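You operate a simulated robot arm through the tools that you are given. There is no shell and no other tool.

You are at the controls of a simulated robot arm. One attempt, no reset.

JOB
Turn the grease knob one mark further and wipe the smear away.
Fine: switch the belt off first and on again afterwards; the belt may start twice at most; use the blue sponge and put it back. What is to be rubbed or washed off counts as gone when no trace of it is left.

Only the result counts: the job must be done as asked and must still hold three seconds after the hand-in. Knocking over, shifting, dropping, spilling or breaking anything else fails it.

ROBOT AND FRAMES
A 7-joint arm with a two-finger parallel gripper, fixed in place. Base frame: the origin is on the floor under the middle of its stand, x ahead of it, y to its left, z up. Readings come in cm, degrees, newtons and seconds.
With the tool pointing down near the work surface it reaches from about 10 to 66 cm from the base axis. Its first joint turns from -66.0 to 66.0 degrees. Payload 1.57 kg.
The TCP is the grasp point between the finger pads, 3 cm short of the fingertips. In the tool frame z runs along the fingers and y along their closing line. The gripper opens to 8 cm. The fingers are 1.7 cm wide and 1.2 cm thick; the gripper's body (4 by 8.2 cm) begins 8 cm behind the TCP.
Orientation is that of the tool frame in the base frame, as [roll, pitch, yaw] about the fixed x, y, z axes, in that order (R = Rz(yaw) Ry(pitch) Rx(roll)). With the fingers straight down and closing along the base's y, the tool's x points along the base's -x, its y along +y and its z along -z.

CONTROLS
- The arm moves only by the tool arm_command. Its argument "deltas" is a list that holds one entry, the list of rows, each a list of 6 numbers: the shift along the tool's x, y, z in units of 20 mm (1.0 is 20 mm), then the turn, a rotation vector about the tool's x, y, z in units of 8 degrees (1.0 is 8 degrees). In form: [[[dx, dy, dz, rx, ry, rz], ...]]. A call has 1 to 20 rows; each row shifts and turns the commanded pose from where the row before left it, along the tool's axes as they then stand. "grip" is the opening, from 0 (shut) to 1 (fully open), set as the call begins (left out, the last holds). A call with a number of a shift or a turn outside -1 to 1 is refused whole. Rows are played at 5 a second. More than 5 cm and 8.6 degrees between two rows, or a gripper value outside its range, and nothing of the call is played. A pose out of reach is approached as far as the arm can. The call stops where the force on the tool passes 40 N (or 10 N more than at its start, if that is more) or the arm is blocked; 0.2 s more then pass. Each finger travels about 7.2 cm/s and halts on what it meets, pressing with about 43 N; the grip force reading is that of the motor and also rises with nothing between the fingers. The clock runs only during rows and for 0.2 s after the last one: add rows that do not move to give the fingers time. It gives the time, the measured TCP pose, the force on the tool (base axes), the opening and the grip force at its end, in the units of the frame above (readings bear some noise), with the torque about the TCP (base axes, N m) and any sound that the robot's microphone picked up, and new pictures: "pictures" is both (left out), scene, wrist or none.
- Cameras (640 x 400 px; columns grow to the right, rows downward): "scene" is fixed at [6.29, 44.38, 141.93]; the picture's right is [-0.68, -0.74, 0.00], its down [-0.46, 0.42, -0.78] and it looks along [0.58, -0.53, -0.62] (base axes); focal length 359 px, centre (320, 200). "wrist" rides on the gripper at [7.2, -0.7, -12.2] in the tool frame; the picture's right is [0.09, 1.00, 0.00], its down [-0.84, 0.08, -0.54] and it looks along [-0.54, 0.05, 0.84] (tool axes); focal length 238 px, centre (320, 200). There is no depth. A picture from a camera that has moved, and an enlarged one, comes with that camera's place and axes in the base frame and with its lens.
- enlarge(camera, box): a new picture of the part [left, top, right, bottom] of that camera's present view, enlarged. It takes no simulated time.
- close_job(): hands the job in; it is judged then, once.

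Places have to be worked out from the pictures, the camera data and where the tool is seen. Open the gripper and draw the arm clear of the work before you hand the job in, unless the task says otherwise.

The tools are called as name(argument=value, ...) on one line, values as JSON. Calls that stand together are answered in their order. arm_command: Moves the arm, as the interface text tells. Its arguments: {"type":"object","properties":{"deltas":{"type":"array"},"grip":{"type":"number"},"pictures":{"type":"string","enum":["both","scene","wrist","none"]}},"required":["deltas"]} The other tools are called the same way: enlarge (camera, box) takes an enlarged picture of a part of a camera's view; close_job () hands the job in.

At the start:

```text
time_s: 0.0
position: [45.77, 13.63, 112.52]
tool_rot: [-180.0, 0.0, 180.0]
contact_force: [-1.2, 0.1, 0.7]
ft_torque: [0.03, 0.02, -0.05]
width: 7.99
gripper_force: 0.1
```

scene: 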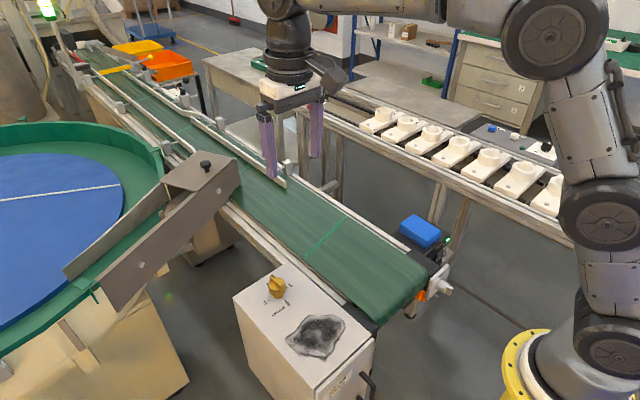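
wrist: 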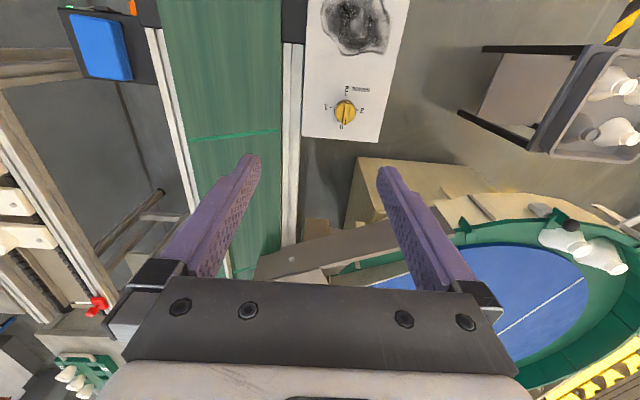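

The scene shows a belt, a white cabinet with a yellow knob and a dark smear, a blue sponge on a shelf beside the belt, and something green/orange at the belt's end. I'll look closer at each of these before moving.

enlarge(camera="scene", box=[220, 250, 400, 400])

enlarge(camera="scene", box=[380, 200, 480, 320])

enlarge(camera="wrist", box=[290, 60, 410, 150])

enlarge(camera="wrist", box=[40, 0, 200, 100])

enlarge(camera="scene", box=[20, 0, 220, 140])

```text
2.67 times, centred on (310, 325) of scene
camera zoom: at [6.29, 44.38, 141.93], right [-0.68, -0.74, 0.0], down [-0.46, 0.42, -0.78], along [0.58, -0.53, -0.62], focal length 958 px, centre (347, -133)
```

zoom: 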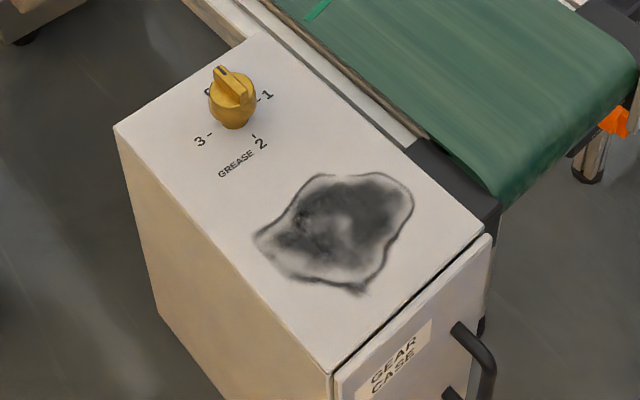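

```text
3.33 times, centred on (430, 260) of scene
camera zoom: at [6.29, 44.38, 141.93], right [-0.68, -0.74, 0.0], down [-0.46, 0.42, -0.78], along [0.58, -0.53, -0.62], focal length 1198 px, centre (-47, 0)
```

zoom: 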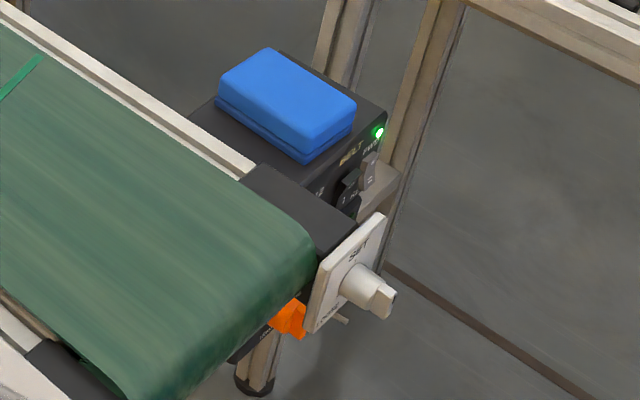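

```text
4.44 times, centred on (350, 105) of wrist
camera zoom: at [38.65, 12.86, 124.75], right [-0.09, 1.0, 0.0], down [0.84, 0.08, 0.54], along [0.54, 0.05, -0.84], focal length 1059 px, centre (187, 622)
```

zoom: 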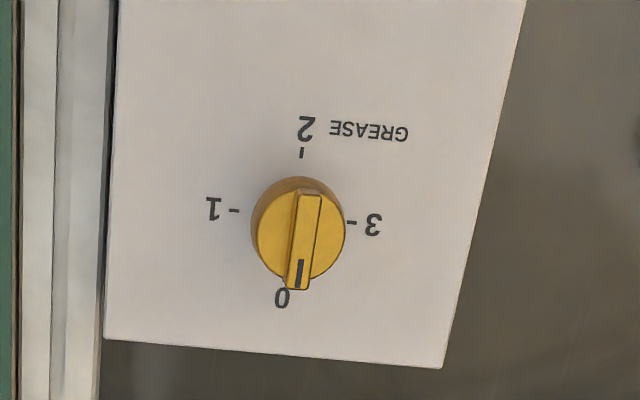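

```text
4.00 times, centred on (120, 50) of wrist
camera zoom: at [38.65, 12.86, 124.75], right [-0.09, 1.0, 0.0], down [0.84, 0.08, 0.54], along [0.54, 0.05, -0.84], focal length 953 px, centre (1120, 800)
```

zoom: 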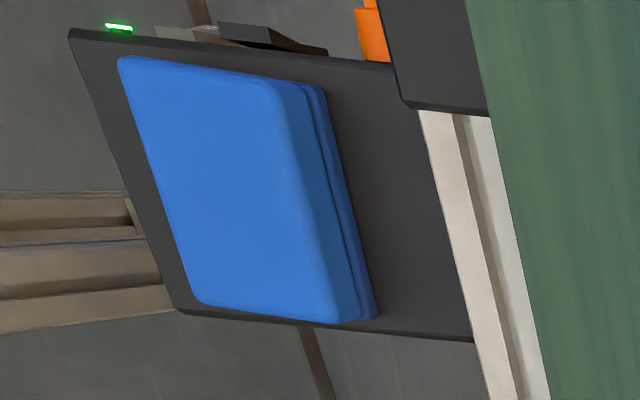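

```text
2.86 times, centred on (120, 70) of scene
camera zoom: at [6.29, 44.38, 141.93], right [-0.68, -0.74, 0.0], down [-0.46, 0.42, -0.78], along [0.58, -0.53, -0.62], focal length 1027 px, centre (891, 571)
```

zoom: 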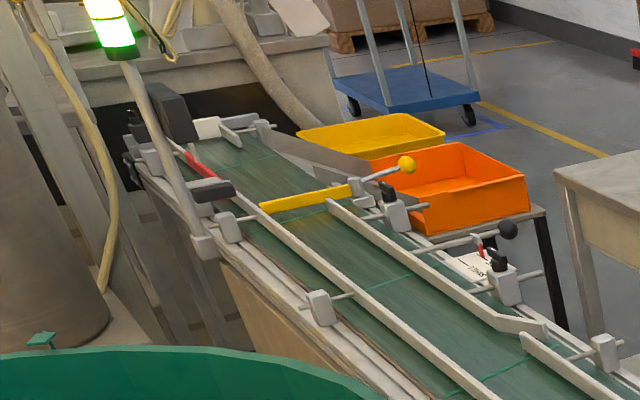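

From the two views I triangulate the knob's top near (48, 18, 80.5), the smear near (35, 18, 77) and the sponge's top near (42, -28, 72). The box under the sponge carries "BELT" switches on its robot-facing side. I'll move high over there with the wrist camera to read them.

arm_command(deltas=[[[0.5, -1, 0.3, 0, 0, 0], [0.5, -1, 0.3, 0, 0, 0], [0.5, -1, 0.3, 0, 0, 0], [0.5, -1, 0.3, 0, 0, 0], [0.5, -1, 0.3, 0, 0, 0], [0.5, -1, 0.3, 0, 0, 0], [0.5, -1, 0.3, 0, 0, 0], [0.5, -1, 0.3, 0, 0, 0], [0.5, -1, 0.3, 0, 0, 0], [0.5, -1, 0.3, 0, 0, 0], [0.5, -1, 0.3, 0, 0, 0], [0.5, -1, 0.3, 0, 0, 0], [0.5, -1, 0.3, 0, 0, 0], [0.5, -1, 0.3, 0, 0, 0], [0.5, -1, 0.3, 0, 0, 0], [0.5, -1, 0.3, 0, 0, 0], [0.5, -1, 0.3, 0, 0, 0], [0.5, -1, 0.3, 0, 0, 0]]], pictures="both")

```text
time_s: 3.8
position: [27.63, -22.46, 101.74]
tool_rot: [180.0, 0.0, 179.9]
contact_force: [0.3, 0.3, -0.5]
ft_torque: [0.02, 0.01, -0.01]
width: 7.99
gripper_force: 0.0
camera wrist: at [20.51, -23.16, 113.91], right [-0.09, 1.0, 0.0], down [0.84, 0.08, 0.54], along [0.54, 0.05, -0.84], focal length 238 px, centre (320, 200)
```

scene: 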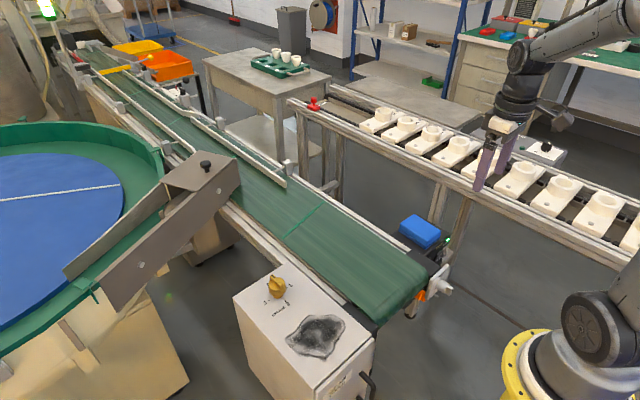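
wrist: 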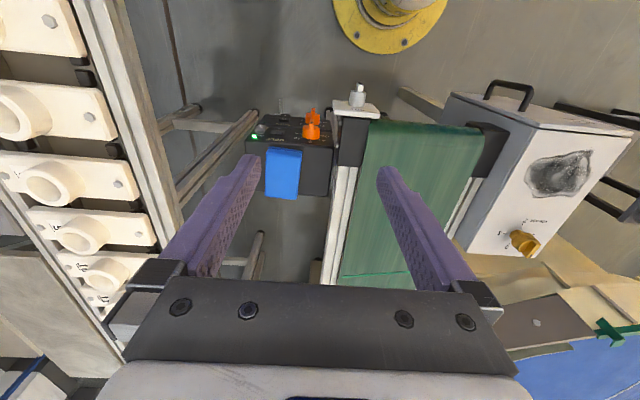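

The belt's cross line has shifted, so the belt is running. I'll enlarge the control box from here.

enlarge(camera="wrist", box=[235, 75, 395, 205])

enlarge(camera="wrist", box=[240, 85, 340, 155])

enlarge(camera="scene", box=[395, 205, 465, 305])

```text
3.08 times, centred on (315, 140) of wrist
camera zoom: at [20.51, -23.16, 113.91], right [-0.09, 1.0, 0.0], down [0.84, 0.08, 0.54], along [0.54, 0.05, -0.84], focal length 733 px, centre (335, 385)
```

zoom: 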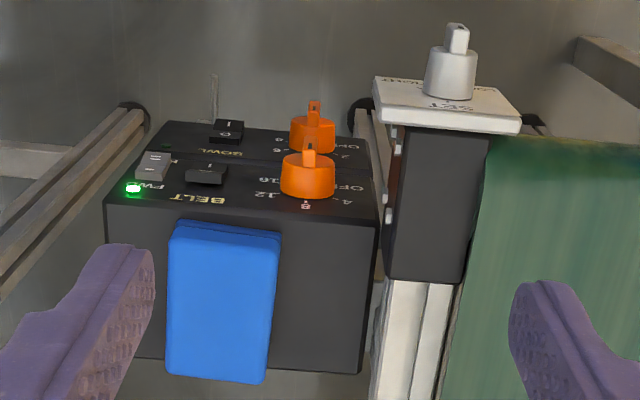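

```text
5.71 times, centred on (290, 120) of wrist
camera zoom: at [20.51, -23.16, 113.91], right [-0.09, 1.0, 0.0], down [0.84, 0.08, 0.54], along [0.54, 0.05, -0.84], focal length 1362 px, centre (491, 657)
```

zoom: 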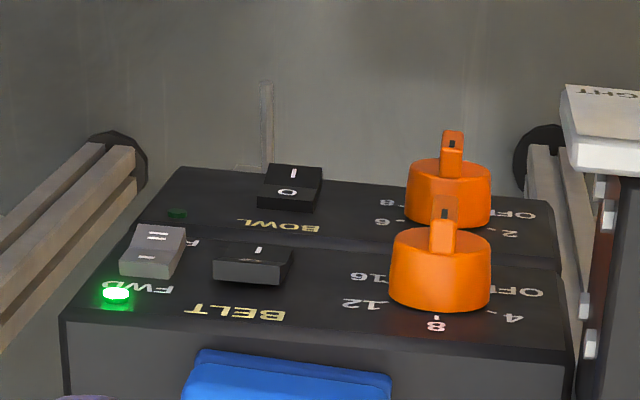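

```text
4.00 times, centred on (430, 255) of scene
camera zoom: at [6.29, 44.38, 141.93], right [-0.68, -0.74, 0.0], down [-0.46, 0.42, -0.78], along [0.58, -0.53, -0.62], focal length 1438 px, centre (-120, -20)
```

zoom: 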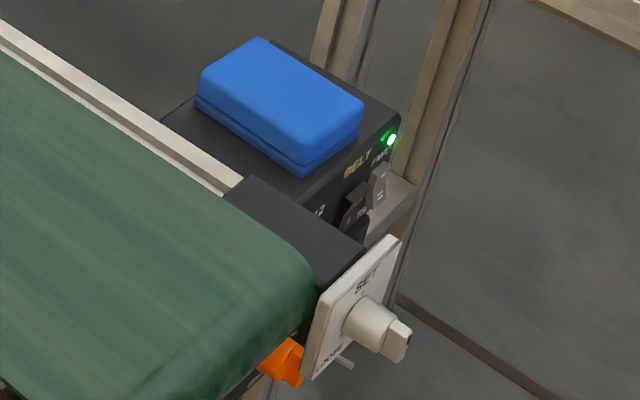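

The panel faces the robot (about x≈37, y −36…−19): the BELT unit is above the BOWL unit, and each has an I/O rocker, with the belt's rocker on "I". I need a more level view to place the rocker, so I'll go lower and tilt the tool 30° forward.

arm_command(deltas=[[[0.4, -0.45, 1, 0, 0, 0], [0.4, -0.45, 1, 0, 0, 0], [0.4, -0.45, 1, 0, 0, 0], [0.4, -0.45, 1, 0, 0, 0], [0.4, -0.45, 1, 0, 0, 0], [0, 0, 0, 0, -0.94, 0], [0, 0, 0, 0, -0.94, 0], [0, 0, 0, 0, -0.94, 0], [0, 0, 0, 0, -0.94, 0], [0, 0, 0, 0, 0, 0]]], pictures="both")

```text
time_s: 6.0
position: [24.18, -26.77, 91.76]
tool_rot: [-179.9, 30.0, 180.0]
contact_force: [-0.7, -0.2, -0.1]
ft_torque: [-0.01, -0.01, 0.01]
width: 8.0
gripper_force: 0.0
out of reach, approached as far as the arm can: row 9
camera wrist: at [11.98, -27.41, 98.67], right [-0.08, 1.0, -0.05], down [0.45, 0.08, 0.89], along [0.89, 0.05, -0.46], focal length 238 px, centre (320, 200)
```

scene: 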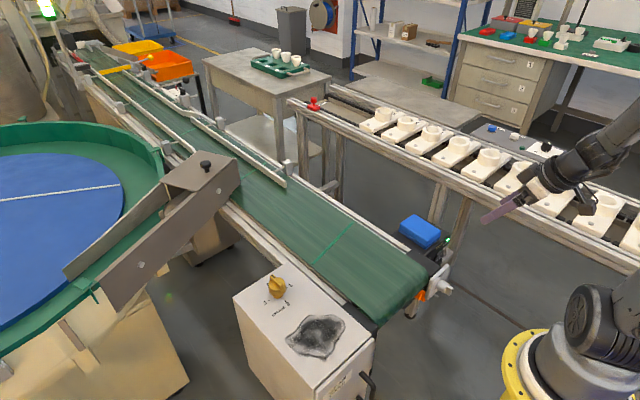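
wrist: 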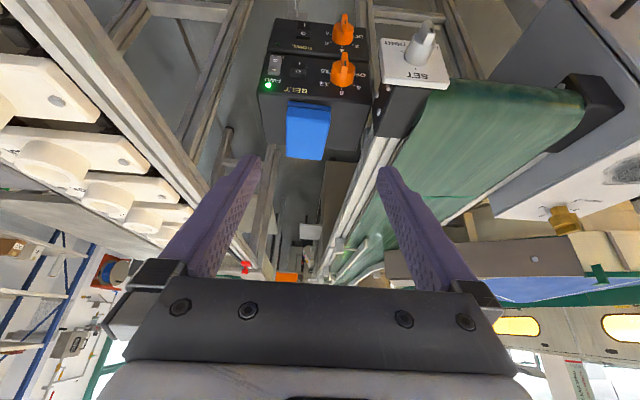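

The panel is now visible face-on (upside down in this picture). I'll enlarge it.

enlarge(camera="wrist", box=[250, 10, 390, 100])

enlarge(camera="wrist", box=[250, 70, 410, 170])

```text
4.44 times, centred on (320, 55) of wrist
camera zoom: at [11.98, -27.41, 98.67], right [-0.08, 1.0, -0.05], down [0.45, 0.08, 0.89], along [0.89, 0.05, -0.46], focal length 1059 px, centre (320, 844)
```

zoom: 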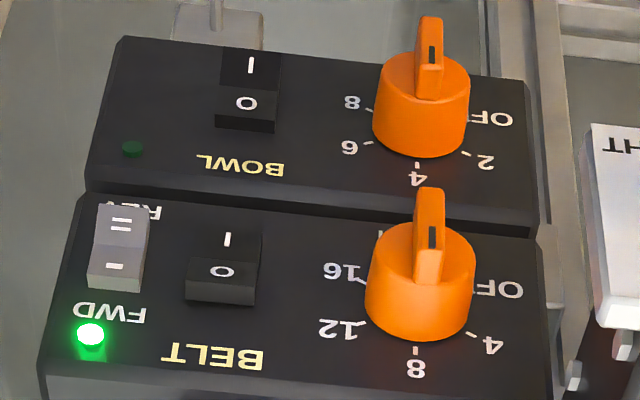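

```text
4.00 times, centred on (330, 120) of wrist
camera zoom: at [11.98, -27.41, 98.67], right [-0.08, 1.0, -0.05], down [0.45, 0.08, 0.89], along [0.89, 0.05, -0.46], focal length 953 px, centre (280, 520)
```

zoom: 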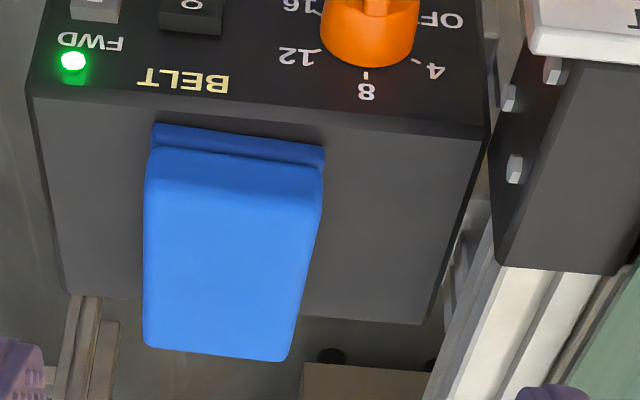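

Triangulating from the two views, the belt rocker is centred near y −30.7 and z 62.4 at x≈36.4–37. Its "O" half is on top (z≈63.5) and sticks out. I'll close the fingers and bring the tip about 2 cm in front of that upper half.

arm_command(deltas=[[[0.2136, -0.1404, 0.947, 0, 0, 0], [0.2136, -0.1404, 0.947, 0, 0, 0], [0.2136, -0.1404, 0.947, 0, 0, 0], [0.2136, -0.1404, 0.947, 0, 0, 0], [0.2136, -0.1404, 0.947, 0, 0, 0], [0.2136, -0.1404, 0.947, 0, 0, 0], [0.2136, -0.1404, 0.947, 0, 0, 0], [0.2136, -0.1404, 0.947, 0, 0, 0], [0.2136, -0.1404, 0.947, 0, 0, 0], [0.2136, -0.1404, 0.947, 0, 0, 0], [0.2136, -0.1404, 0.947, 0, 0, 0], [0.2136, -0.1404, 0.947, 0, 0, 0], [0.2136, -0.1404, 0.947, 0, 0, 0], [0.2136, -0.1404, 0.947, 0, 0, 0], [0, 0, 0, 0, 0, 0]]], grip=0, pictures="both")

```text
time_s: 9.2
position: [32.41, -30.76, 65.77]
tool_rot: [180.0, 30.2, 180.0]
contact_force: [-0.1, 0.5, 0.7]
ft_torque: [0.0, 0.0, 0.0]
width: 0.0
gripper_force: 21.3
camera wrist: at [20.02, -31.35, 72.71], right [-0.08, 1.0, -0.05], down [0.45, 0.08, 0.89], along [0.89, 0.05, -0.46], focal length 238 px, centre (320, 200)
```

scene: 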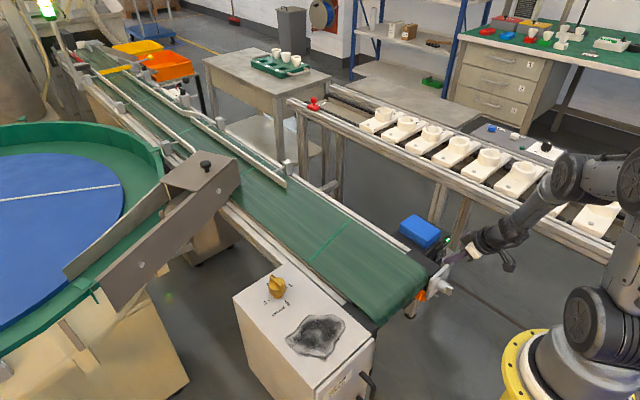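
wrist: 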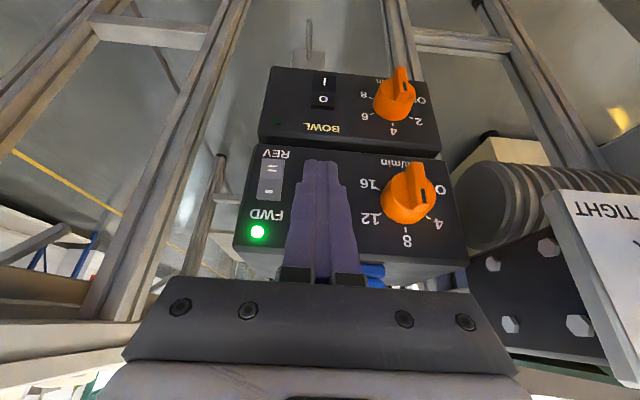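

The closed fingertips sit right in front of the belt rocker's column. I'll enlarge to check the height against the neighbouring rocker.

enlarge(camera="wrist", box=[230, 130, 390, 260])

enlarge(camera="scene", box=[390, 200, 520, 310])

```text
3.08 times, centred on (310, 195) of wrist
camera zoom: at [20.02, -31.35, 72.71], right [-0.08, 1.0, -0.05], down [0.45, 0.08, 0.89], along [0.89, 0.05, -0.46], focal length 733 px, centre (351, 215)
```

zoom: 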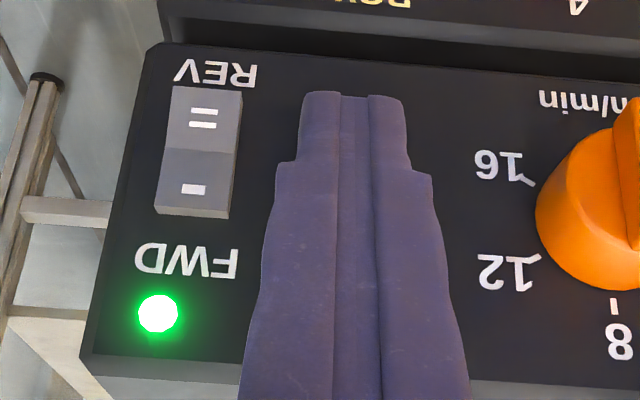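

```text
3.64 times, centred on (455, 255) of scene
camera zoom: at [6.29, 44.38, 141.93], right [-0.68, -0.74, 0.0], down [-0.46, 0.42, -0.78], along [0.58, -0.53, -0.62], focal length 1307 px, centre (-171, 0)
```

zoom: 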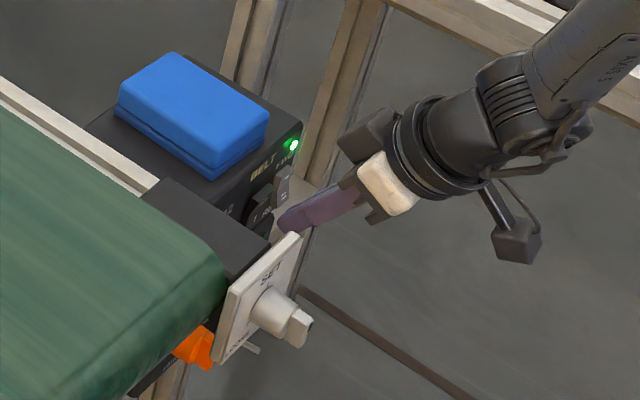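

The rockers' centre is at about z 62, so I'll lower the tip a touch and press forward along +x onto the "O" half in small steps, watching the force.

arm_command(deltas=[[[0.06, 0, 0.104, 0, 0, 0], [-0.173, 0, 0.1, 0, 0, 0], [-0.173, 0, 0.1, 0, 0, 0], [-0.173, 0, 0.1, 0, 0, 0], [-0.173, 0, 0.1, 0, 0, 0], [-0.087, 0, 0.05, 0, 0, 0], [-0.087, 0, 0.05, 0, 0, 0], [-0.087, 0, 0.05, 0, 0, 0]]], pictures="both")

```text
time_s: 10.9
position: [33.93, -30.77, 65.3]
tool_rot: [-179.9, 29.7, 179.8]
contact_force: [-4.5, 0.0, 1.7]
ft_torque: [0.01, 0.06, 0.0]
width: 0.01
gripper_force: 21.7
stopped in row 8: the force on the tool passed its limit at 44 N (the readings are from after the stop); the commanded pose is now the measured one
camera wrist: at [21.77, -31.3, 72.42], right [-0.08, 1.0, -0.05], down [0.46, 0.08, 0.89], along [0.89, 0.05, -0.46], focal length 238 px, centre (320, 200)
```

scene: 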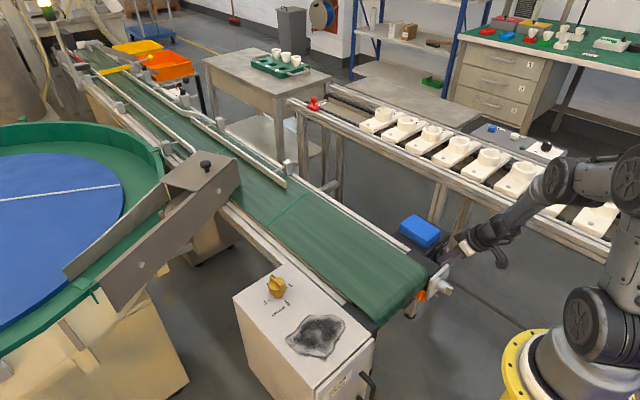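
wrist: 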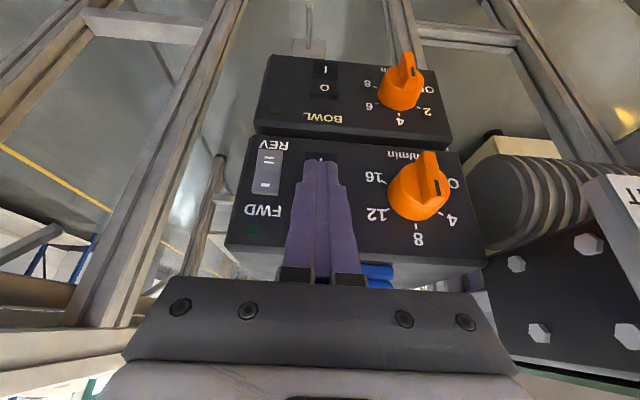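

The green lamp on the BELT panel is out, so the belt rocker has flipped to O. I'll back straight off and check the rocker and the belt.

arm_command(deltas=[[[0.433, 0, -0.25, 0, 0, 0], [0.433, 0, -0.25, 0, 0, 0], [0.433, 0, -0.25, 0, 0, 0], [0.433, 0, -0.25, 0, 0, 0], [-0.5, 0, -0.866, 0, 0, 0], [-0.5, 0, -0.866, 0, 0, 0], [-0.5, 0, -0.866, 0, 0, 0], [-0.5, 0, -0.866, 0, 0, 0], [-0.5, 0, -0.866, 0, 0, 0], [-0.5, 0, -0.866, 0, 0, 0]]], pictures="both")

enlarge(camera="wrist", box=[220, 40, 420, 180])

enlarge(camera="scene", box=[20, 0, 180, 100])

```text
time_s: 13.1
position: [30.11, -30.72, 77.44]
tool_rot: [179.9, 29.8, 179.9]
contact_force: [0.6, 0.7, 0.2]
ft_torque: [-0.01, -0.01, -0.01]
width: 0.01
gripper_force: 21.2
camera wrist: at [17.84, -31.34, 84.35], right [-0.08, 1.0, -0.04], down [0.46, 0.08, 0.89], along [0.89, 0.05, -0.46], focal length 238 px, centre (320, 200)
```

scene: 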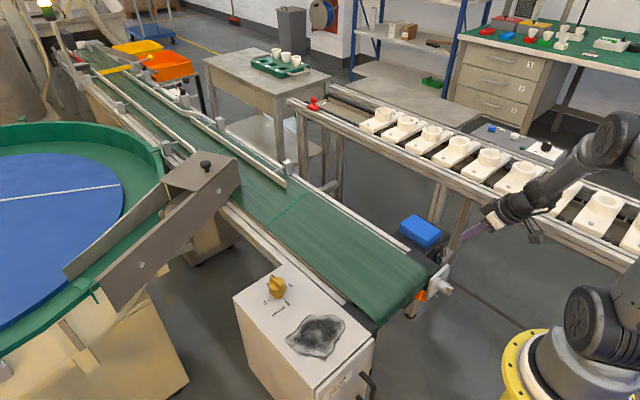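
wrist: 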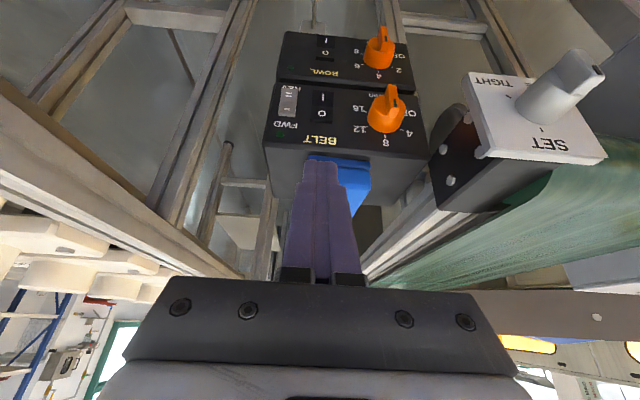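

```text
2.86 times, centred on (320, 110) of wrist
camera zoom: at [17.84, -31.34, 84.35], right [-0.08, 1.0, -0.04], down [0.46, 0.08, 0.89], along [0.89, 0.05, -0.46], focal length 681 px, centre (320, 457)
```

zoom: 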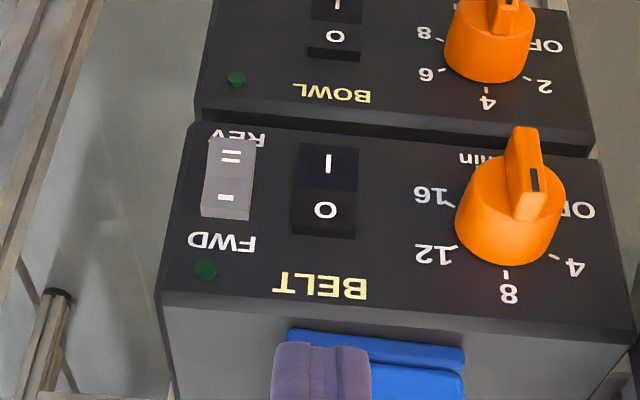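

```text
4.00 times, centred on (100, 50) of scene
camera zoom: at [6.29, 44.38, 141.93], right [-0.68, -0.74, 0.0], down [-0.46, 0.42, -0.78], along [0.58, -0.53, -0.62], focal length 1438 px, centre (1200, 800)
```

zoom: 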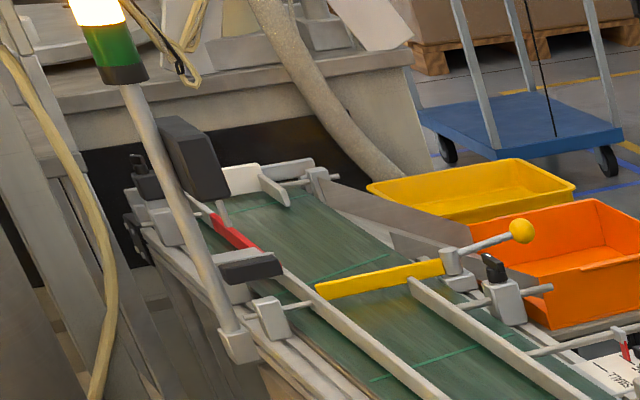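

The belt is off: the rocker shows O pressed, the panel lamp is dark, the stack light changed from green to amber, and the belt line has stopped moving. Next I'll raise, straighten the tool and travel over to the grease knob.

arm_command(deltas=[[[-0.5, 0, -0.866, 0, 0, 0], [-0.5, 0, -0.866, 0, 0, 0], [-0.5, 0, -0.866, 0, 0, 0], [-0.5, 0, -0.866, 0, 0, 0], [-0.5, 0, -0.866, 0, 0, 0], [-0.5, 0, -0.866, 0, 0, 0], [-0.5, 0, -0.866, 0, 0, 0], [-0.5, 0, -0.866, 0, 0, 0], [-0.5, 0, -0.866, 0, 0, 0], [0, 0, 0, 0, 0.931, 0], [0, 0, 0, 0, 0.931, 0], [0, 0, 0, 0, 0.931, 0], [0, 0, 0, 0, 0.931, 0], [-0.2, 1, 0, 0, 0, 0], [-0.2, 1, 0, 0, 0, 0], [-0.2, 1, 0, 0, 0, 0], [-0.2, 1, 0, 0, 0, 0], [-0.2, 1, 0, 0, 0, 0], [-0.2, 1, 0, 0, 0, 0], [-0.2, 1, 0, 0, 0, 0]]], grip=0.9, pictures="none")

arm_command(deltas=[[[-0.2, 1, 0, 0, 0, 0], [-0.2, 1, 0, 0, 0, 0], [-0.2, 1, 0, 0, 0, 0], [-0.2, 1, 0, 0, 0, 0], [-0.2, 1, 0, 0, 0, 0], [-0.2, 1, 0, 0, 0, 0], [-0.2, 1, 0, 0, 0, 0], [-0.2, 1, 0, 0, 0, 0], [-0.2, 1, 0, 0, 0, 0], [-0.2, 1, 0, 0, 0, 0], [-0.2, 1, 0, 0, 0, 0], [-0.2, 1, 0, 0, 0, 0], [-0.2, 1, 0, 0, 0, 0], [-0.2, 1, 0, 0, 0, 0], [-0.2, 1, 0, 0, 0, 0], [-0.2, 1, 0, 0, 0, 0], [-0.2, 1, 0, 0, 0, 0], [0, 0.4, 0, 0, 0, 0]]], pictures="both")

```text
time_s: 17.3
position: [33.06, -16.62, 95.34]
tool_rot: [180.0, -0.1, 179.8]
contact_force: [-0.4, 0.0, -0.4]
ft_torque: [0.03, -0.02, -0.04]
width: 7.23
gripper_force: 0.0
```

```text
time_s: 21.1
position: [40.02, 18.04, 95.54]
tool_rot: [179.9, -0.1, 179.7]
contact_force: [0.2, 0.1, 0.3]
ft_torque: [0.01, 0.01, 0.04]
width: 7.21
gripper_force: 0.1
camera wrist: at [32.84, 17.41, 107.64], right [-0.09, 1.0, 0.0], down [0.84, 0.07, 0.54], along [0.54, 0.05, -0.84], focal length 238 px, centre (320, 200)
```

scene: 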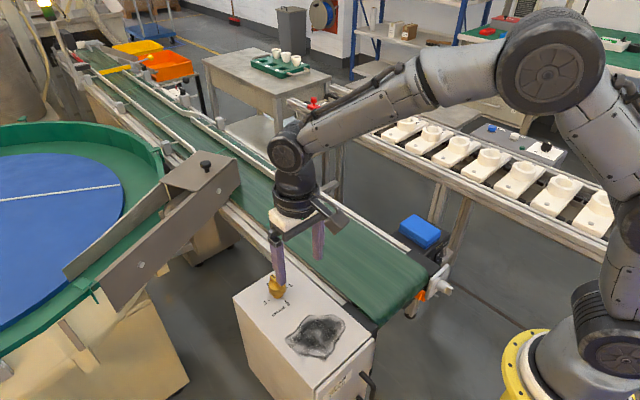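
wrist: 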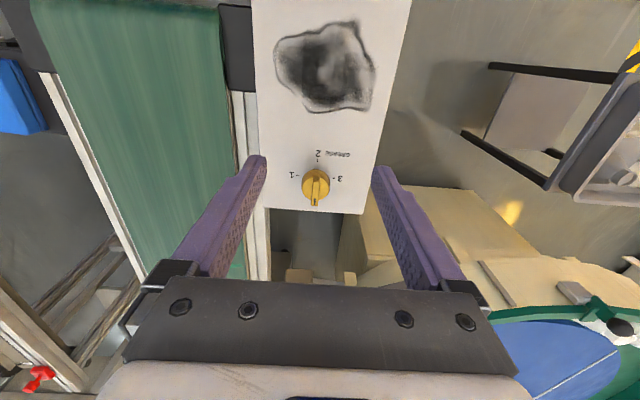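

I have a clear view over the cabinet. I'll enlarge the knob and the smear to measure them.

enlarge(camera="wrist", box=[265, 135, 365, 215])

enlarge(camera="wrist", box=[240, 0, 420, 130])

enlarge(camera="scene", box=[230, 255, 350, 355])

```text
5.00 times, centred on (315, 175) of wrist
camera zoom: at [32.84, 17.41, 107.64], right [-0.09, 1.0, 0.0], down [0.84, 0.07, 0.54], along [0.54, 0.05, -0.84], focal length 1192 px, centre (345, 325)
```

zoom: 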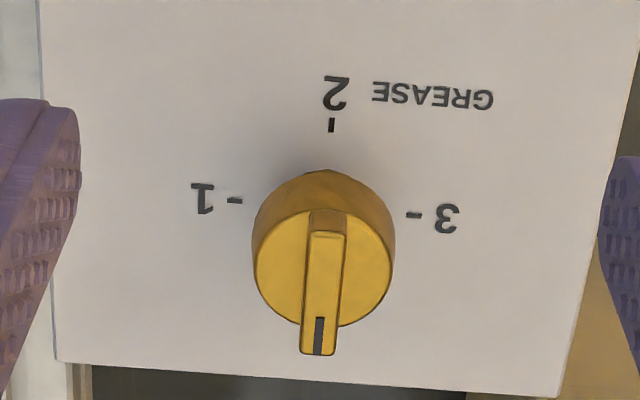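

```text
3.08 times, centred on (330, 65) of wrist
camera zoom: at [32.84, 17.41, 107.64], right [-0.09, 1.0, 0.0], down [0.84, 0.07, 0.54], along [0.54, 0.05, -0.84], focal length 733 px, centre (289, 615)
```

zoom: 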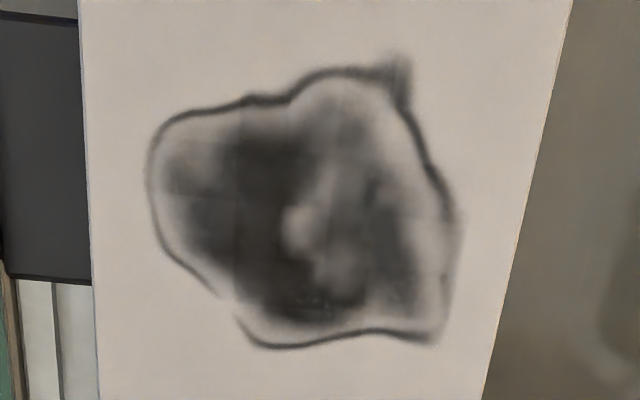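

```text
4.00 times, centred on (290, 305) of scene
camera zoom: at [6.29, 44.38, 141.93], right [-0.68, -0.74, 0.0], down [-0.46, 0.42, -0.78], along [0.58, -0.53, -0.62], focal length 1438 px, centre (440, -220)
```

zoom: 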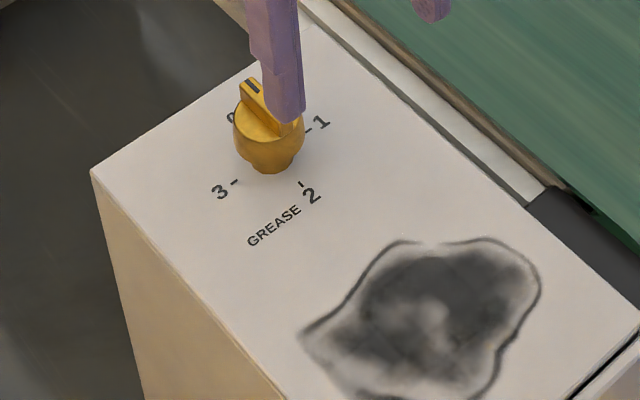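

The knob is centred at about (48.5, 18.3). Its disc top is near z 80.6 and its grip bar, up to about z 81.8, lies along x and points at 0; mark 1 is on the −y side, so one mark further is 90° clockwise from above. I'll move above it and dry-run that 90° wrist turn in the air first.

arm_command(deltas=[[[-0.85, 0.03, 0, 0, 0, 0], [-0.85, 0.03, 0, 0, 0, 0], [-0.85, 0.03, 0, 0, 0, 0], [-0.85, 0.03, 0, 0, 0, 0], [-0.85, 0.03, 0, 0, 0, 0], [0, 0, 0, 0, 0, 1], [0, 0, 0, 0, 0, 1], [0, 0, 0, 0, 0, 1], [0, 0, 0, 0, 0, 1], [0, 0, 0, 0, 0, 1], [0, 0, 0, 0, 0, 1], [0, 0, 0, 0, 0, 1], [0, 0, 0, 0, 0, 1], [0, 0, 0, 0, 0, 1], [0, 0, 0, 0, 0, 1], [0, 0, 0, 0, 0, 1], [0, 0, 0, 0, 0, 0.25], [0, 0, 0, 0, 0, 0]]], grip=0.5, pictures="both")

```text
time_s: 24.9
position: [48.53, 18.45, 95.52]
tool_rot: [-179.9, 0.0, 89.8]
contact_force: [0.3, 0.3, 1.3]
ft_torque: [0.0, 0.01, -0.02]
width: 4.0
gripper_force: 0.1
camera wrist: at [47.93, 25.56, 107.62], right [1.0, 0.09, 0.0], down [0.07, -0.84, 0.54], along [0.05, -0.54, -0.84], focal length 238 px, centre (320, 200)
```

scene: 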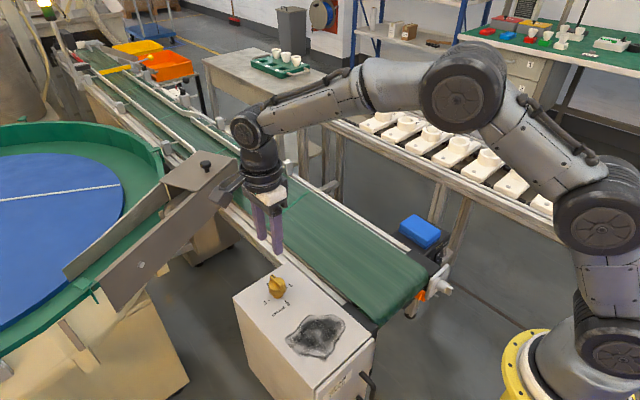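
wrist: 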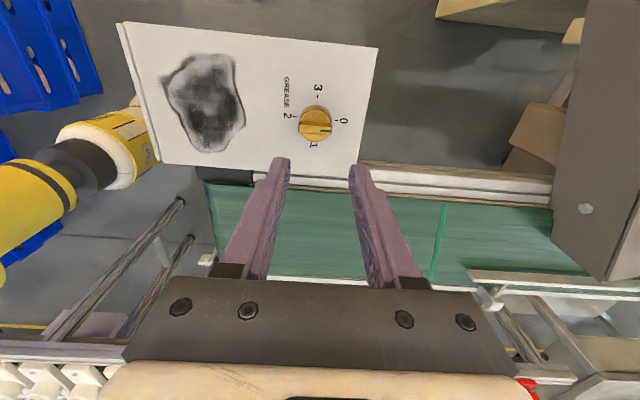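

The 90° turn is reachable. This side view gives a second angle on the knob, so I'll enlarge it to refine its centre and heights.

enlarge(camera="wrist", box=[270, 75, 370, 155])

```text
5.00 times, centred on (320, 115) of wrist
camera zoom: at [47.93, 25.56, 107.62], right [1.0, 0.09, 0.0], down [0.07, -0.84, 0.54], along [0.05, -0.54, -0.84], focal length 1192 px, centre (320, 625)
```

zoom: 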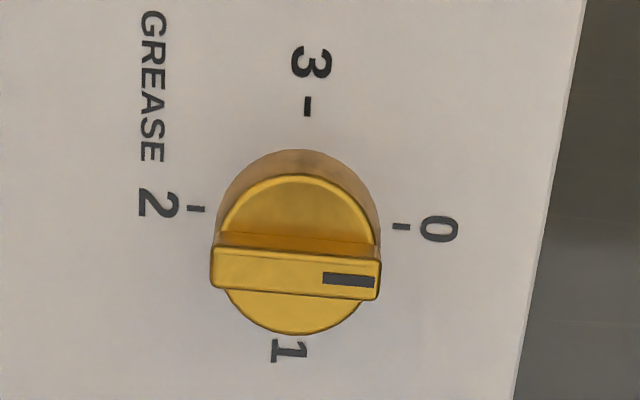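

Refined knob centre is (48.2, 18.15), with disc top z≈80.9, bar top z≈82.2, and the pointer exactly on 0. I'll turn back to close along y, narrow the opening to 2.5 cm and line up above the bar at TCP z≈88.

arm_command(deltas=[[[0, 0, 0, 0, 0, -1], [0, 0, 0, 0, 0, -1], [0, 0, 0, 0, 0, -1], [0, 0, 0, 0, 0, -1], [0, 0, 0, 0, 0, -1], [0, 0, 0, 0, 0, -1], [0, 0, 0, 0, 0, -1], [0, 0, 0, 0, 0, -1], [0, 0, 0, 0, 0, -1], [0, 0, 0, 0, 0, -1], [0, 0, 0, 0, 0, -1], [0, 0, 0, 0, 0, -0.27], [0.165, -0.15, 0, 0, 0, 0], [0, 0, 1, 0, 0, 0], [0, 0, 1, 0, 0, 0], [0, 0, 1, 0, 0, 0], [0, 0, 0.7, 0, 0, 0], [0, 0, 0, 0, 0, 0]]], grip=0.31, pictures="both")

enlarge(camera="wrist", box=[240, 120, 400, 290])

enlarge(camera="scene", box=[220, 210, 340, 320])

```text
time_s: 28.7
position: [48.29, 18.0, 88.0]
tool_rot: [-180.0, 0.0, 179.9]
contact_force: [0.0, 0.3, 0.2]
ft_torque: [0.01, 0.03, 0.02]
width: 2.46
gripper_force: 0.0
camera wrist: at [41.01, 17.34, 100.16], right [-0.09, 1.0, 0.0], down [0.84, 0.08, 0.54], along [0.54, 0.05, -0.84], focal length 238 px, centre (320, 200)
```

scene: 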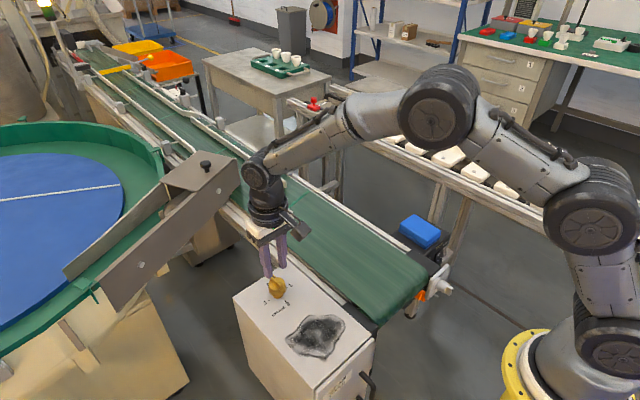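
wrist: 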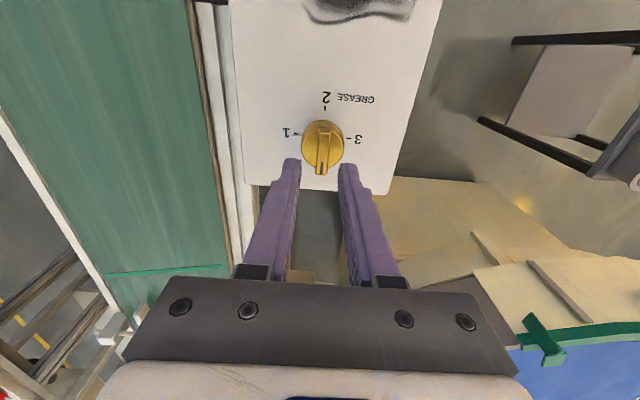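

```text
2.35 times, centred on (320, 205) of wrist
camera zoom: at [41.01, 17.34, 100.16], right [-0.09, 1.0, 0.0], down [0.84, 0.08, 0.54], along [0.54, 0.05, -0.84], focal length 561 px, centre (320, 188)
```

zoom: 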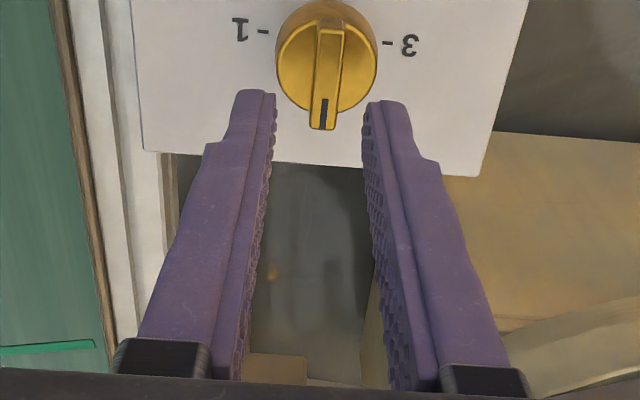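

```text
3.64 times, centred on (280, 265) of scene
camera zoom: at [6.29, 44.38, 141.93], right [-0.68, -0.74, 0.0], down [-0.46, 0.42, -0.78], along [0.58, -0.53, -0.62], focal length 1307 px, centre (466, -36)
```

zoom: 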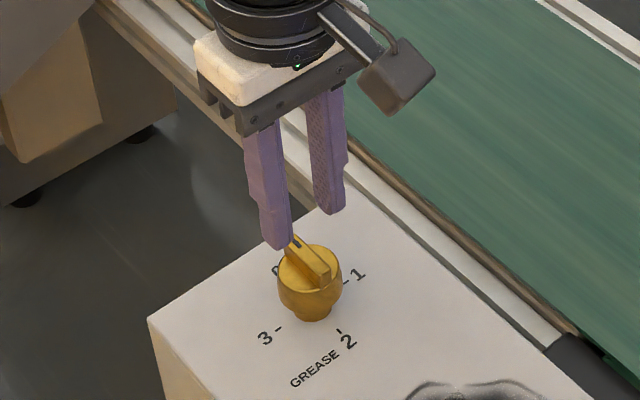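

The bar sits at y≈18.2, about 2 mm to the +y side of the fingers' midline. I'll correct that and descend to TCP z≈84.2, tips just above the disc, watching the force.

arm_command(deltas=[[[0.04, 0.1, 0, 0, 0, 0], [0, 0, 0.6, 0, 0, 0], [0, 0, 0.6, 0, 0, 0], [0, 0, 0.4, 0, 0, 0], [0, 0, 0.2, 0, 0, 0], [0, 0, 0.1, 0, 0, 0], [0, 0, 0, 0, 0, 0]]], pictures="both")

enlarge(camera="scene", box=[235, 240, 325, 320])

enlarge(camera="wrist", box=[260, 100, 380, 200])

```text
time_s: 30.4
position: [48.05, 18.44, 84.6]
tool_rot: [179.7, 0.1, 180.0]
contact_force: [-0.7, 0.8, 1.5]
ft_torque: [-0.01, 0.01, 0.03]
width: 2.5
gripper_force: 0.1
stopped in row 7: the force on the tool passed its limit at 41 N (the readings are from after the stop); the commanded pose is now the measured one
camera wrist: at [40.91, 17.7, 96.77], right [-0.09, 1.0, 0.0], down [0.84, 0.08, 0.54], along [0.54, 0.05, -0.84], focal length 238 px, centre (320, 200)
```

scene: 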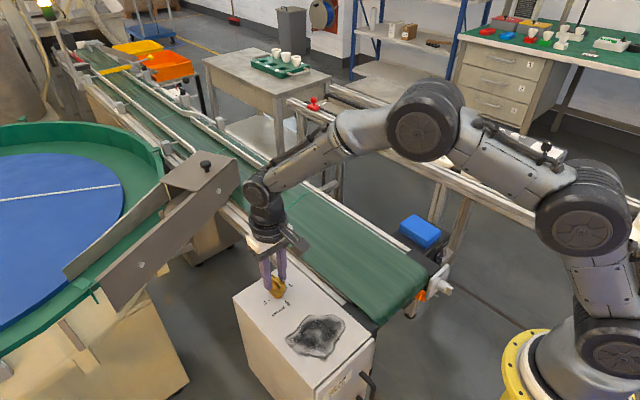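
wrist: 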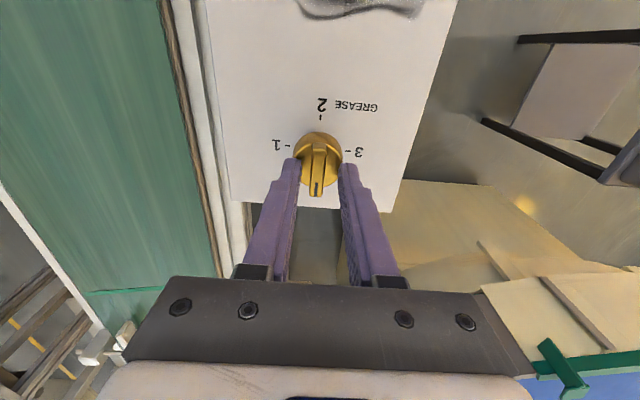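

```text
5.00 times, centred on (280, 280) of scene
camera zoom: at [6.29, 44.38, 141.93], right [-0.68, -0.74, 0.0], down [-0.46, 0.42, -0.78], along [0.58, -0.53, -0.62], focal length 1797 px, centre (520, -200)
```

zoom: 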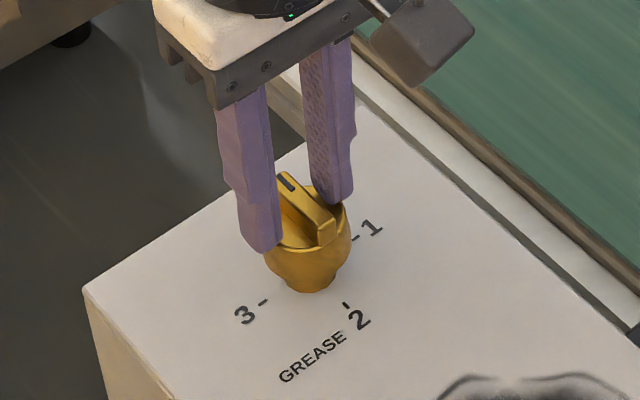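

```text
4.00 times, centred on (320, 150) of wrist
camera zoom: at [40.91, 17.7, 96.77], right [-0.09, 1.0, 0.0], down [0.84, 0.08, 0.54], along [0.54, 0.05, -0.84], focal length 953 px, centre (320, 400)
```

zoom: 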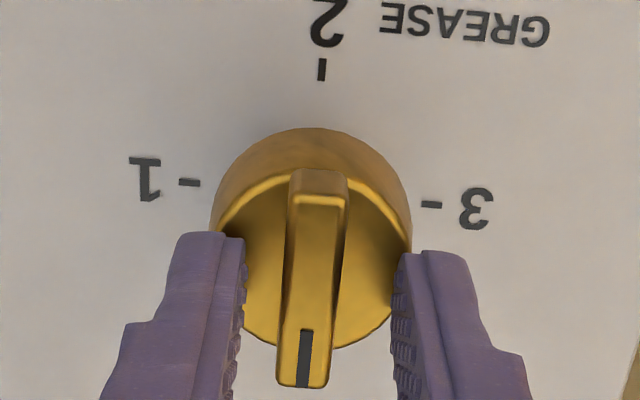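

The tips touched the knob's disc and stopped with TCP z≈84.6, now only 1.5 N. The bar lies about 2.5 mm to −y of the tool axis, so I'll lift 1 mm, centre on it, and close on the bar.

arm_command(deltas=[[[0, 0, -0.05, 0, 0, 0], [-0.03, -0.12, 0, 0, 0, 0], [0, 0, 0, 0, 0, 0]]], pictures="wrist")

enlarge(camera="wrist", box=[260, 100, 380, 200])

```text
time_s: 31.2
position: [48.12, 18.18, 84.63]
tool_rot: [179.9, 0.1, -180.0]
contact_force: [-0.2, -0.1, 0.1]
ft_torque: [-0.04, 0.01, -0.02]
width: 2.5
gripper_force: 0.1
camera wrist: at [40.97, 17.49, 96.87], right [-0.09, 1.0, 0.0], down [0.84, 0.08, 0.54], along [0.54, 0.05, -0.84], focal length 238 px, centre (320, 200)
```

wrist: 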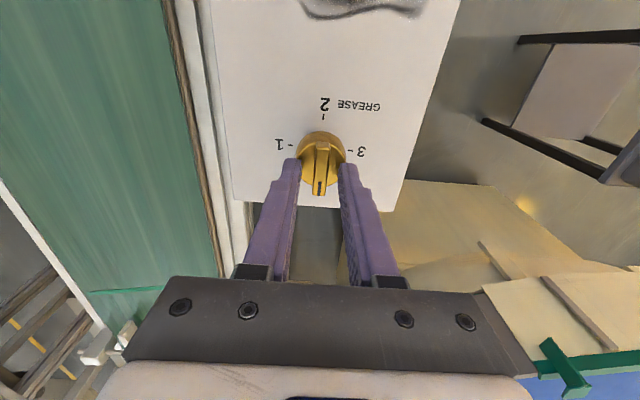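

```text
4.00 times, centred on (320, 150) of wrist
camera zoom: at [40.97, 17.49, 96.87], right [-0.09, 1.0, 0.0], down [0.84, 0.08, 0.54], along [0.54, 0.05, -0.84], focal length 953 px, centre (320, 400)
```

zoom: 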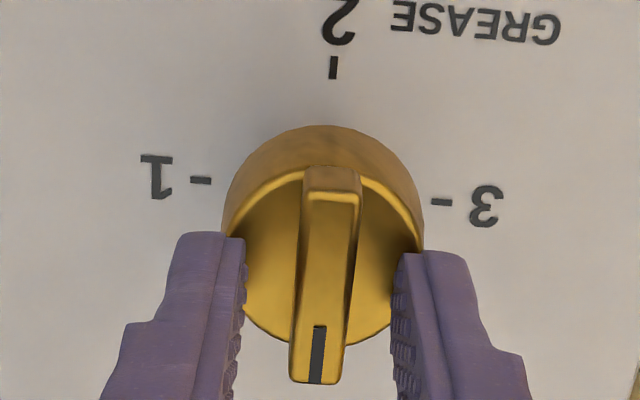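

The bar is now centred between the fingers. Closing the gripper on it.

arm_command(deltas=[[[0, 0, 0, 0, 0, 0], [0, 0, 0, 0, 0, 0], [0, 0, 0, 0, 0, 0], [0, 0, 0, 0, 0, 0]]], grip=0, pictures="both")

enlarge(camera="wrist", box=[260, 100, 380, 200])

```text
time_s: 32.2
position: [48.27, 18.27, 84.73]
tool_rot: [179.8, 0.1, -179.9]
contact_force: [0.2, 3.9, -0.1]
ft_torque: [0.0, 0.01, -0.02]
width: 0.95
gripper_force: 27.8
camera wrist: at [40.97, 17.53, 96.86], right [-0.09, 1.0, 0.0], down [0.84, 0.08, 0.54], along [0.54, 0.05, -0.84], focal length 238 px, centre (320, 200)
```

scene: 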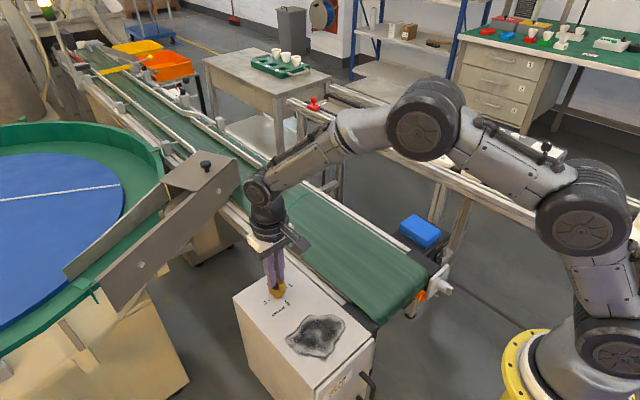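
wrist: 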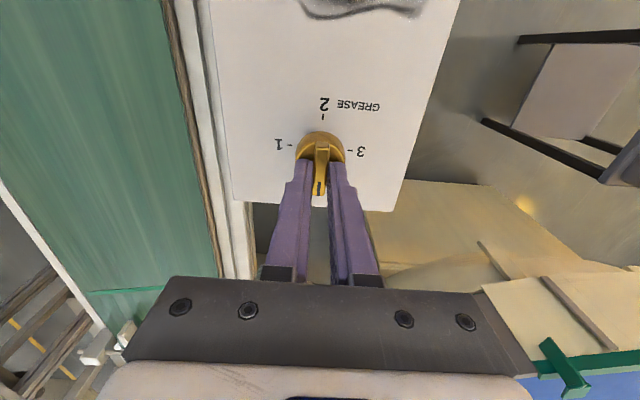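

```text
4.00 times, centred on (320, 150) of wrist
camera zoom: at [40.97, 17.53, 96.86], right [-0.09, 1.0, 0.0], down [0.84, 0.08, 0.54], along [0.54, 0.05, -0.84], focal length 953 px, centre (320, 400)
```

zoom: 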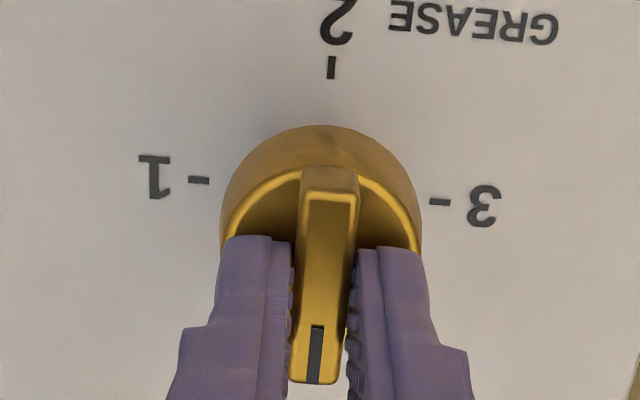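

The fingers hold the bar (0.95 cm wide). I'll begin turning clockwise (tool z positive) for the first 24° and check that the knob follows.

arm_command(deltas=[[[0, 0, 0, 0, 0, 0.75], [0, 0, 0, 0, 0, 0.75], [0, 0, 0, 0, 0, 0.75], [0, 0, 0, 0, 0, 0.75], [0, 0, 0, 0, 0, 0]]], pictures="wrist")

enlarge(camera="wrist", box=[260, 100, 380, 200])

```text
time_s: 33.4
position: [48.24, 18.22, 84.63]
tool_rot: [179.8, 0.0, 155.9]
contact_force: [-3.4, 3.2, 4.1]
ft_torque: [-0.34, -0.54, 0.04]
width: 0.98
gripper_force: 27.8
camera wrist: at [41.31, 20.46, 96.87], right [0.32, 0.95, 0.0], down [0.79, -0.27, 0.54], along [0.51, -0.17, -0.84], focal length 238 px, centre (320, 200)
```

wrist: 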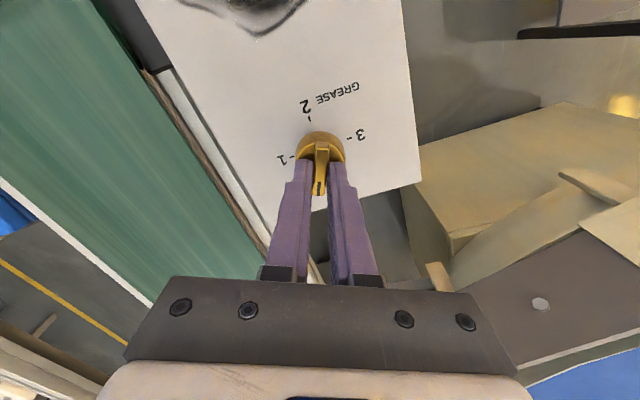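

```text
4.00 times, centred on (320, 150) of wrist
camera zoom: at [41.31, 20.46, 96.87], right [0.32, 0.95, 0.0], down [0.79, -0.27, 0.54], along [0.51, -0.17, -0.84], focal length 953 px, centre (320, 400)
```

zoom: 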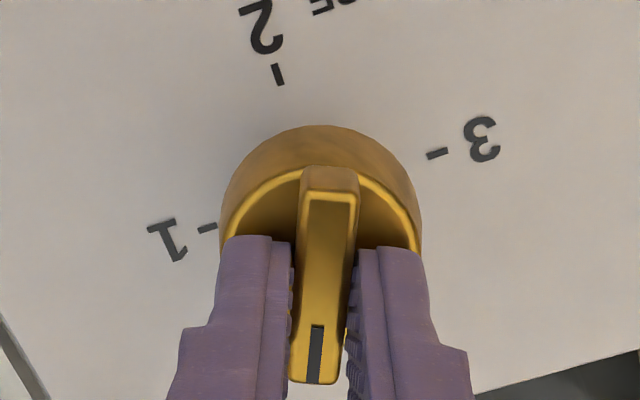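

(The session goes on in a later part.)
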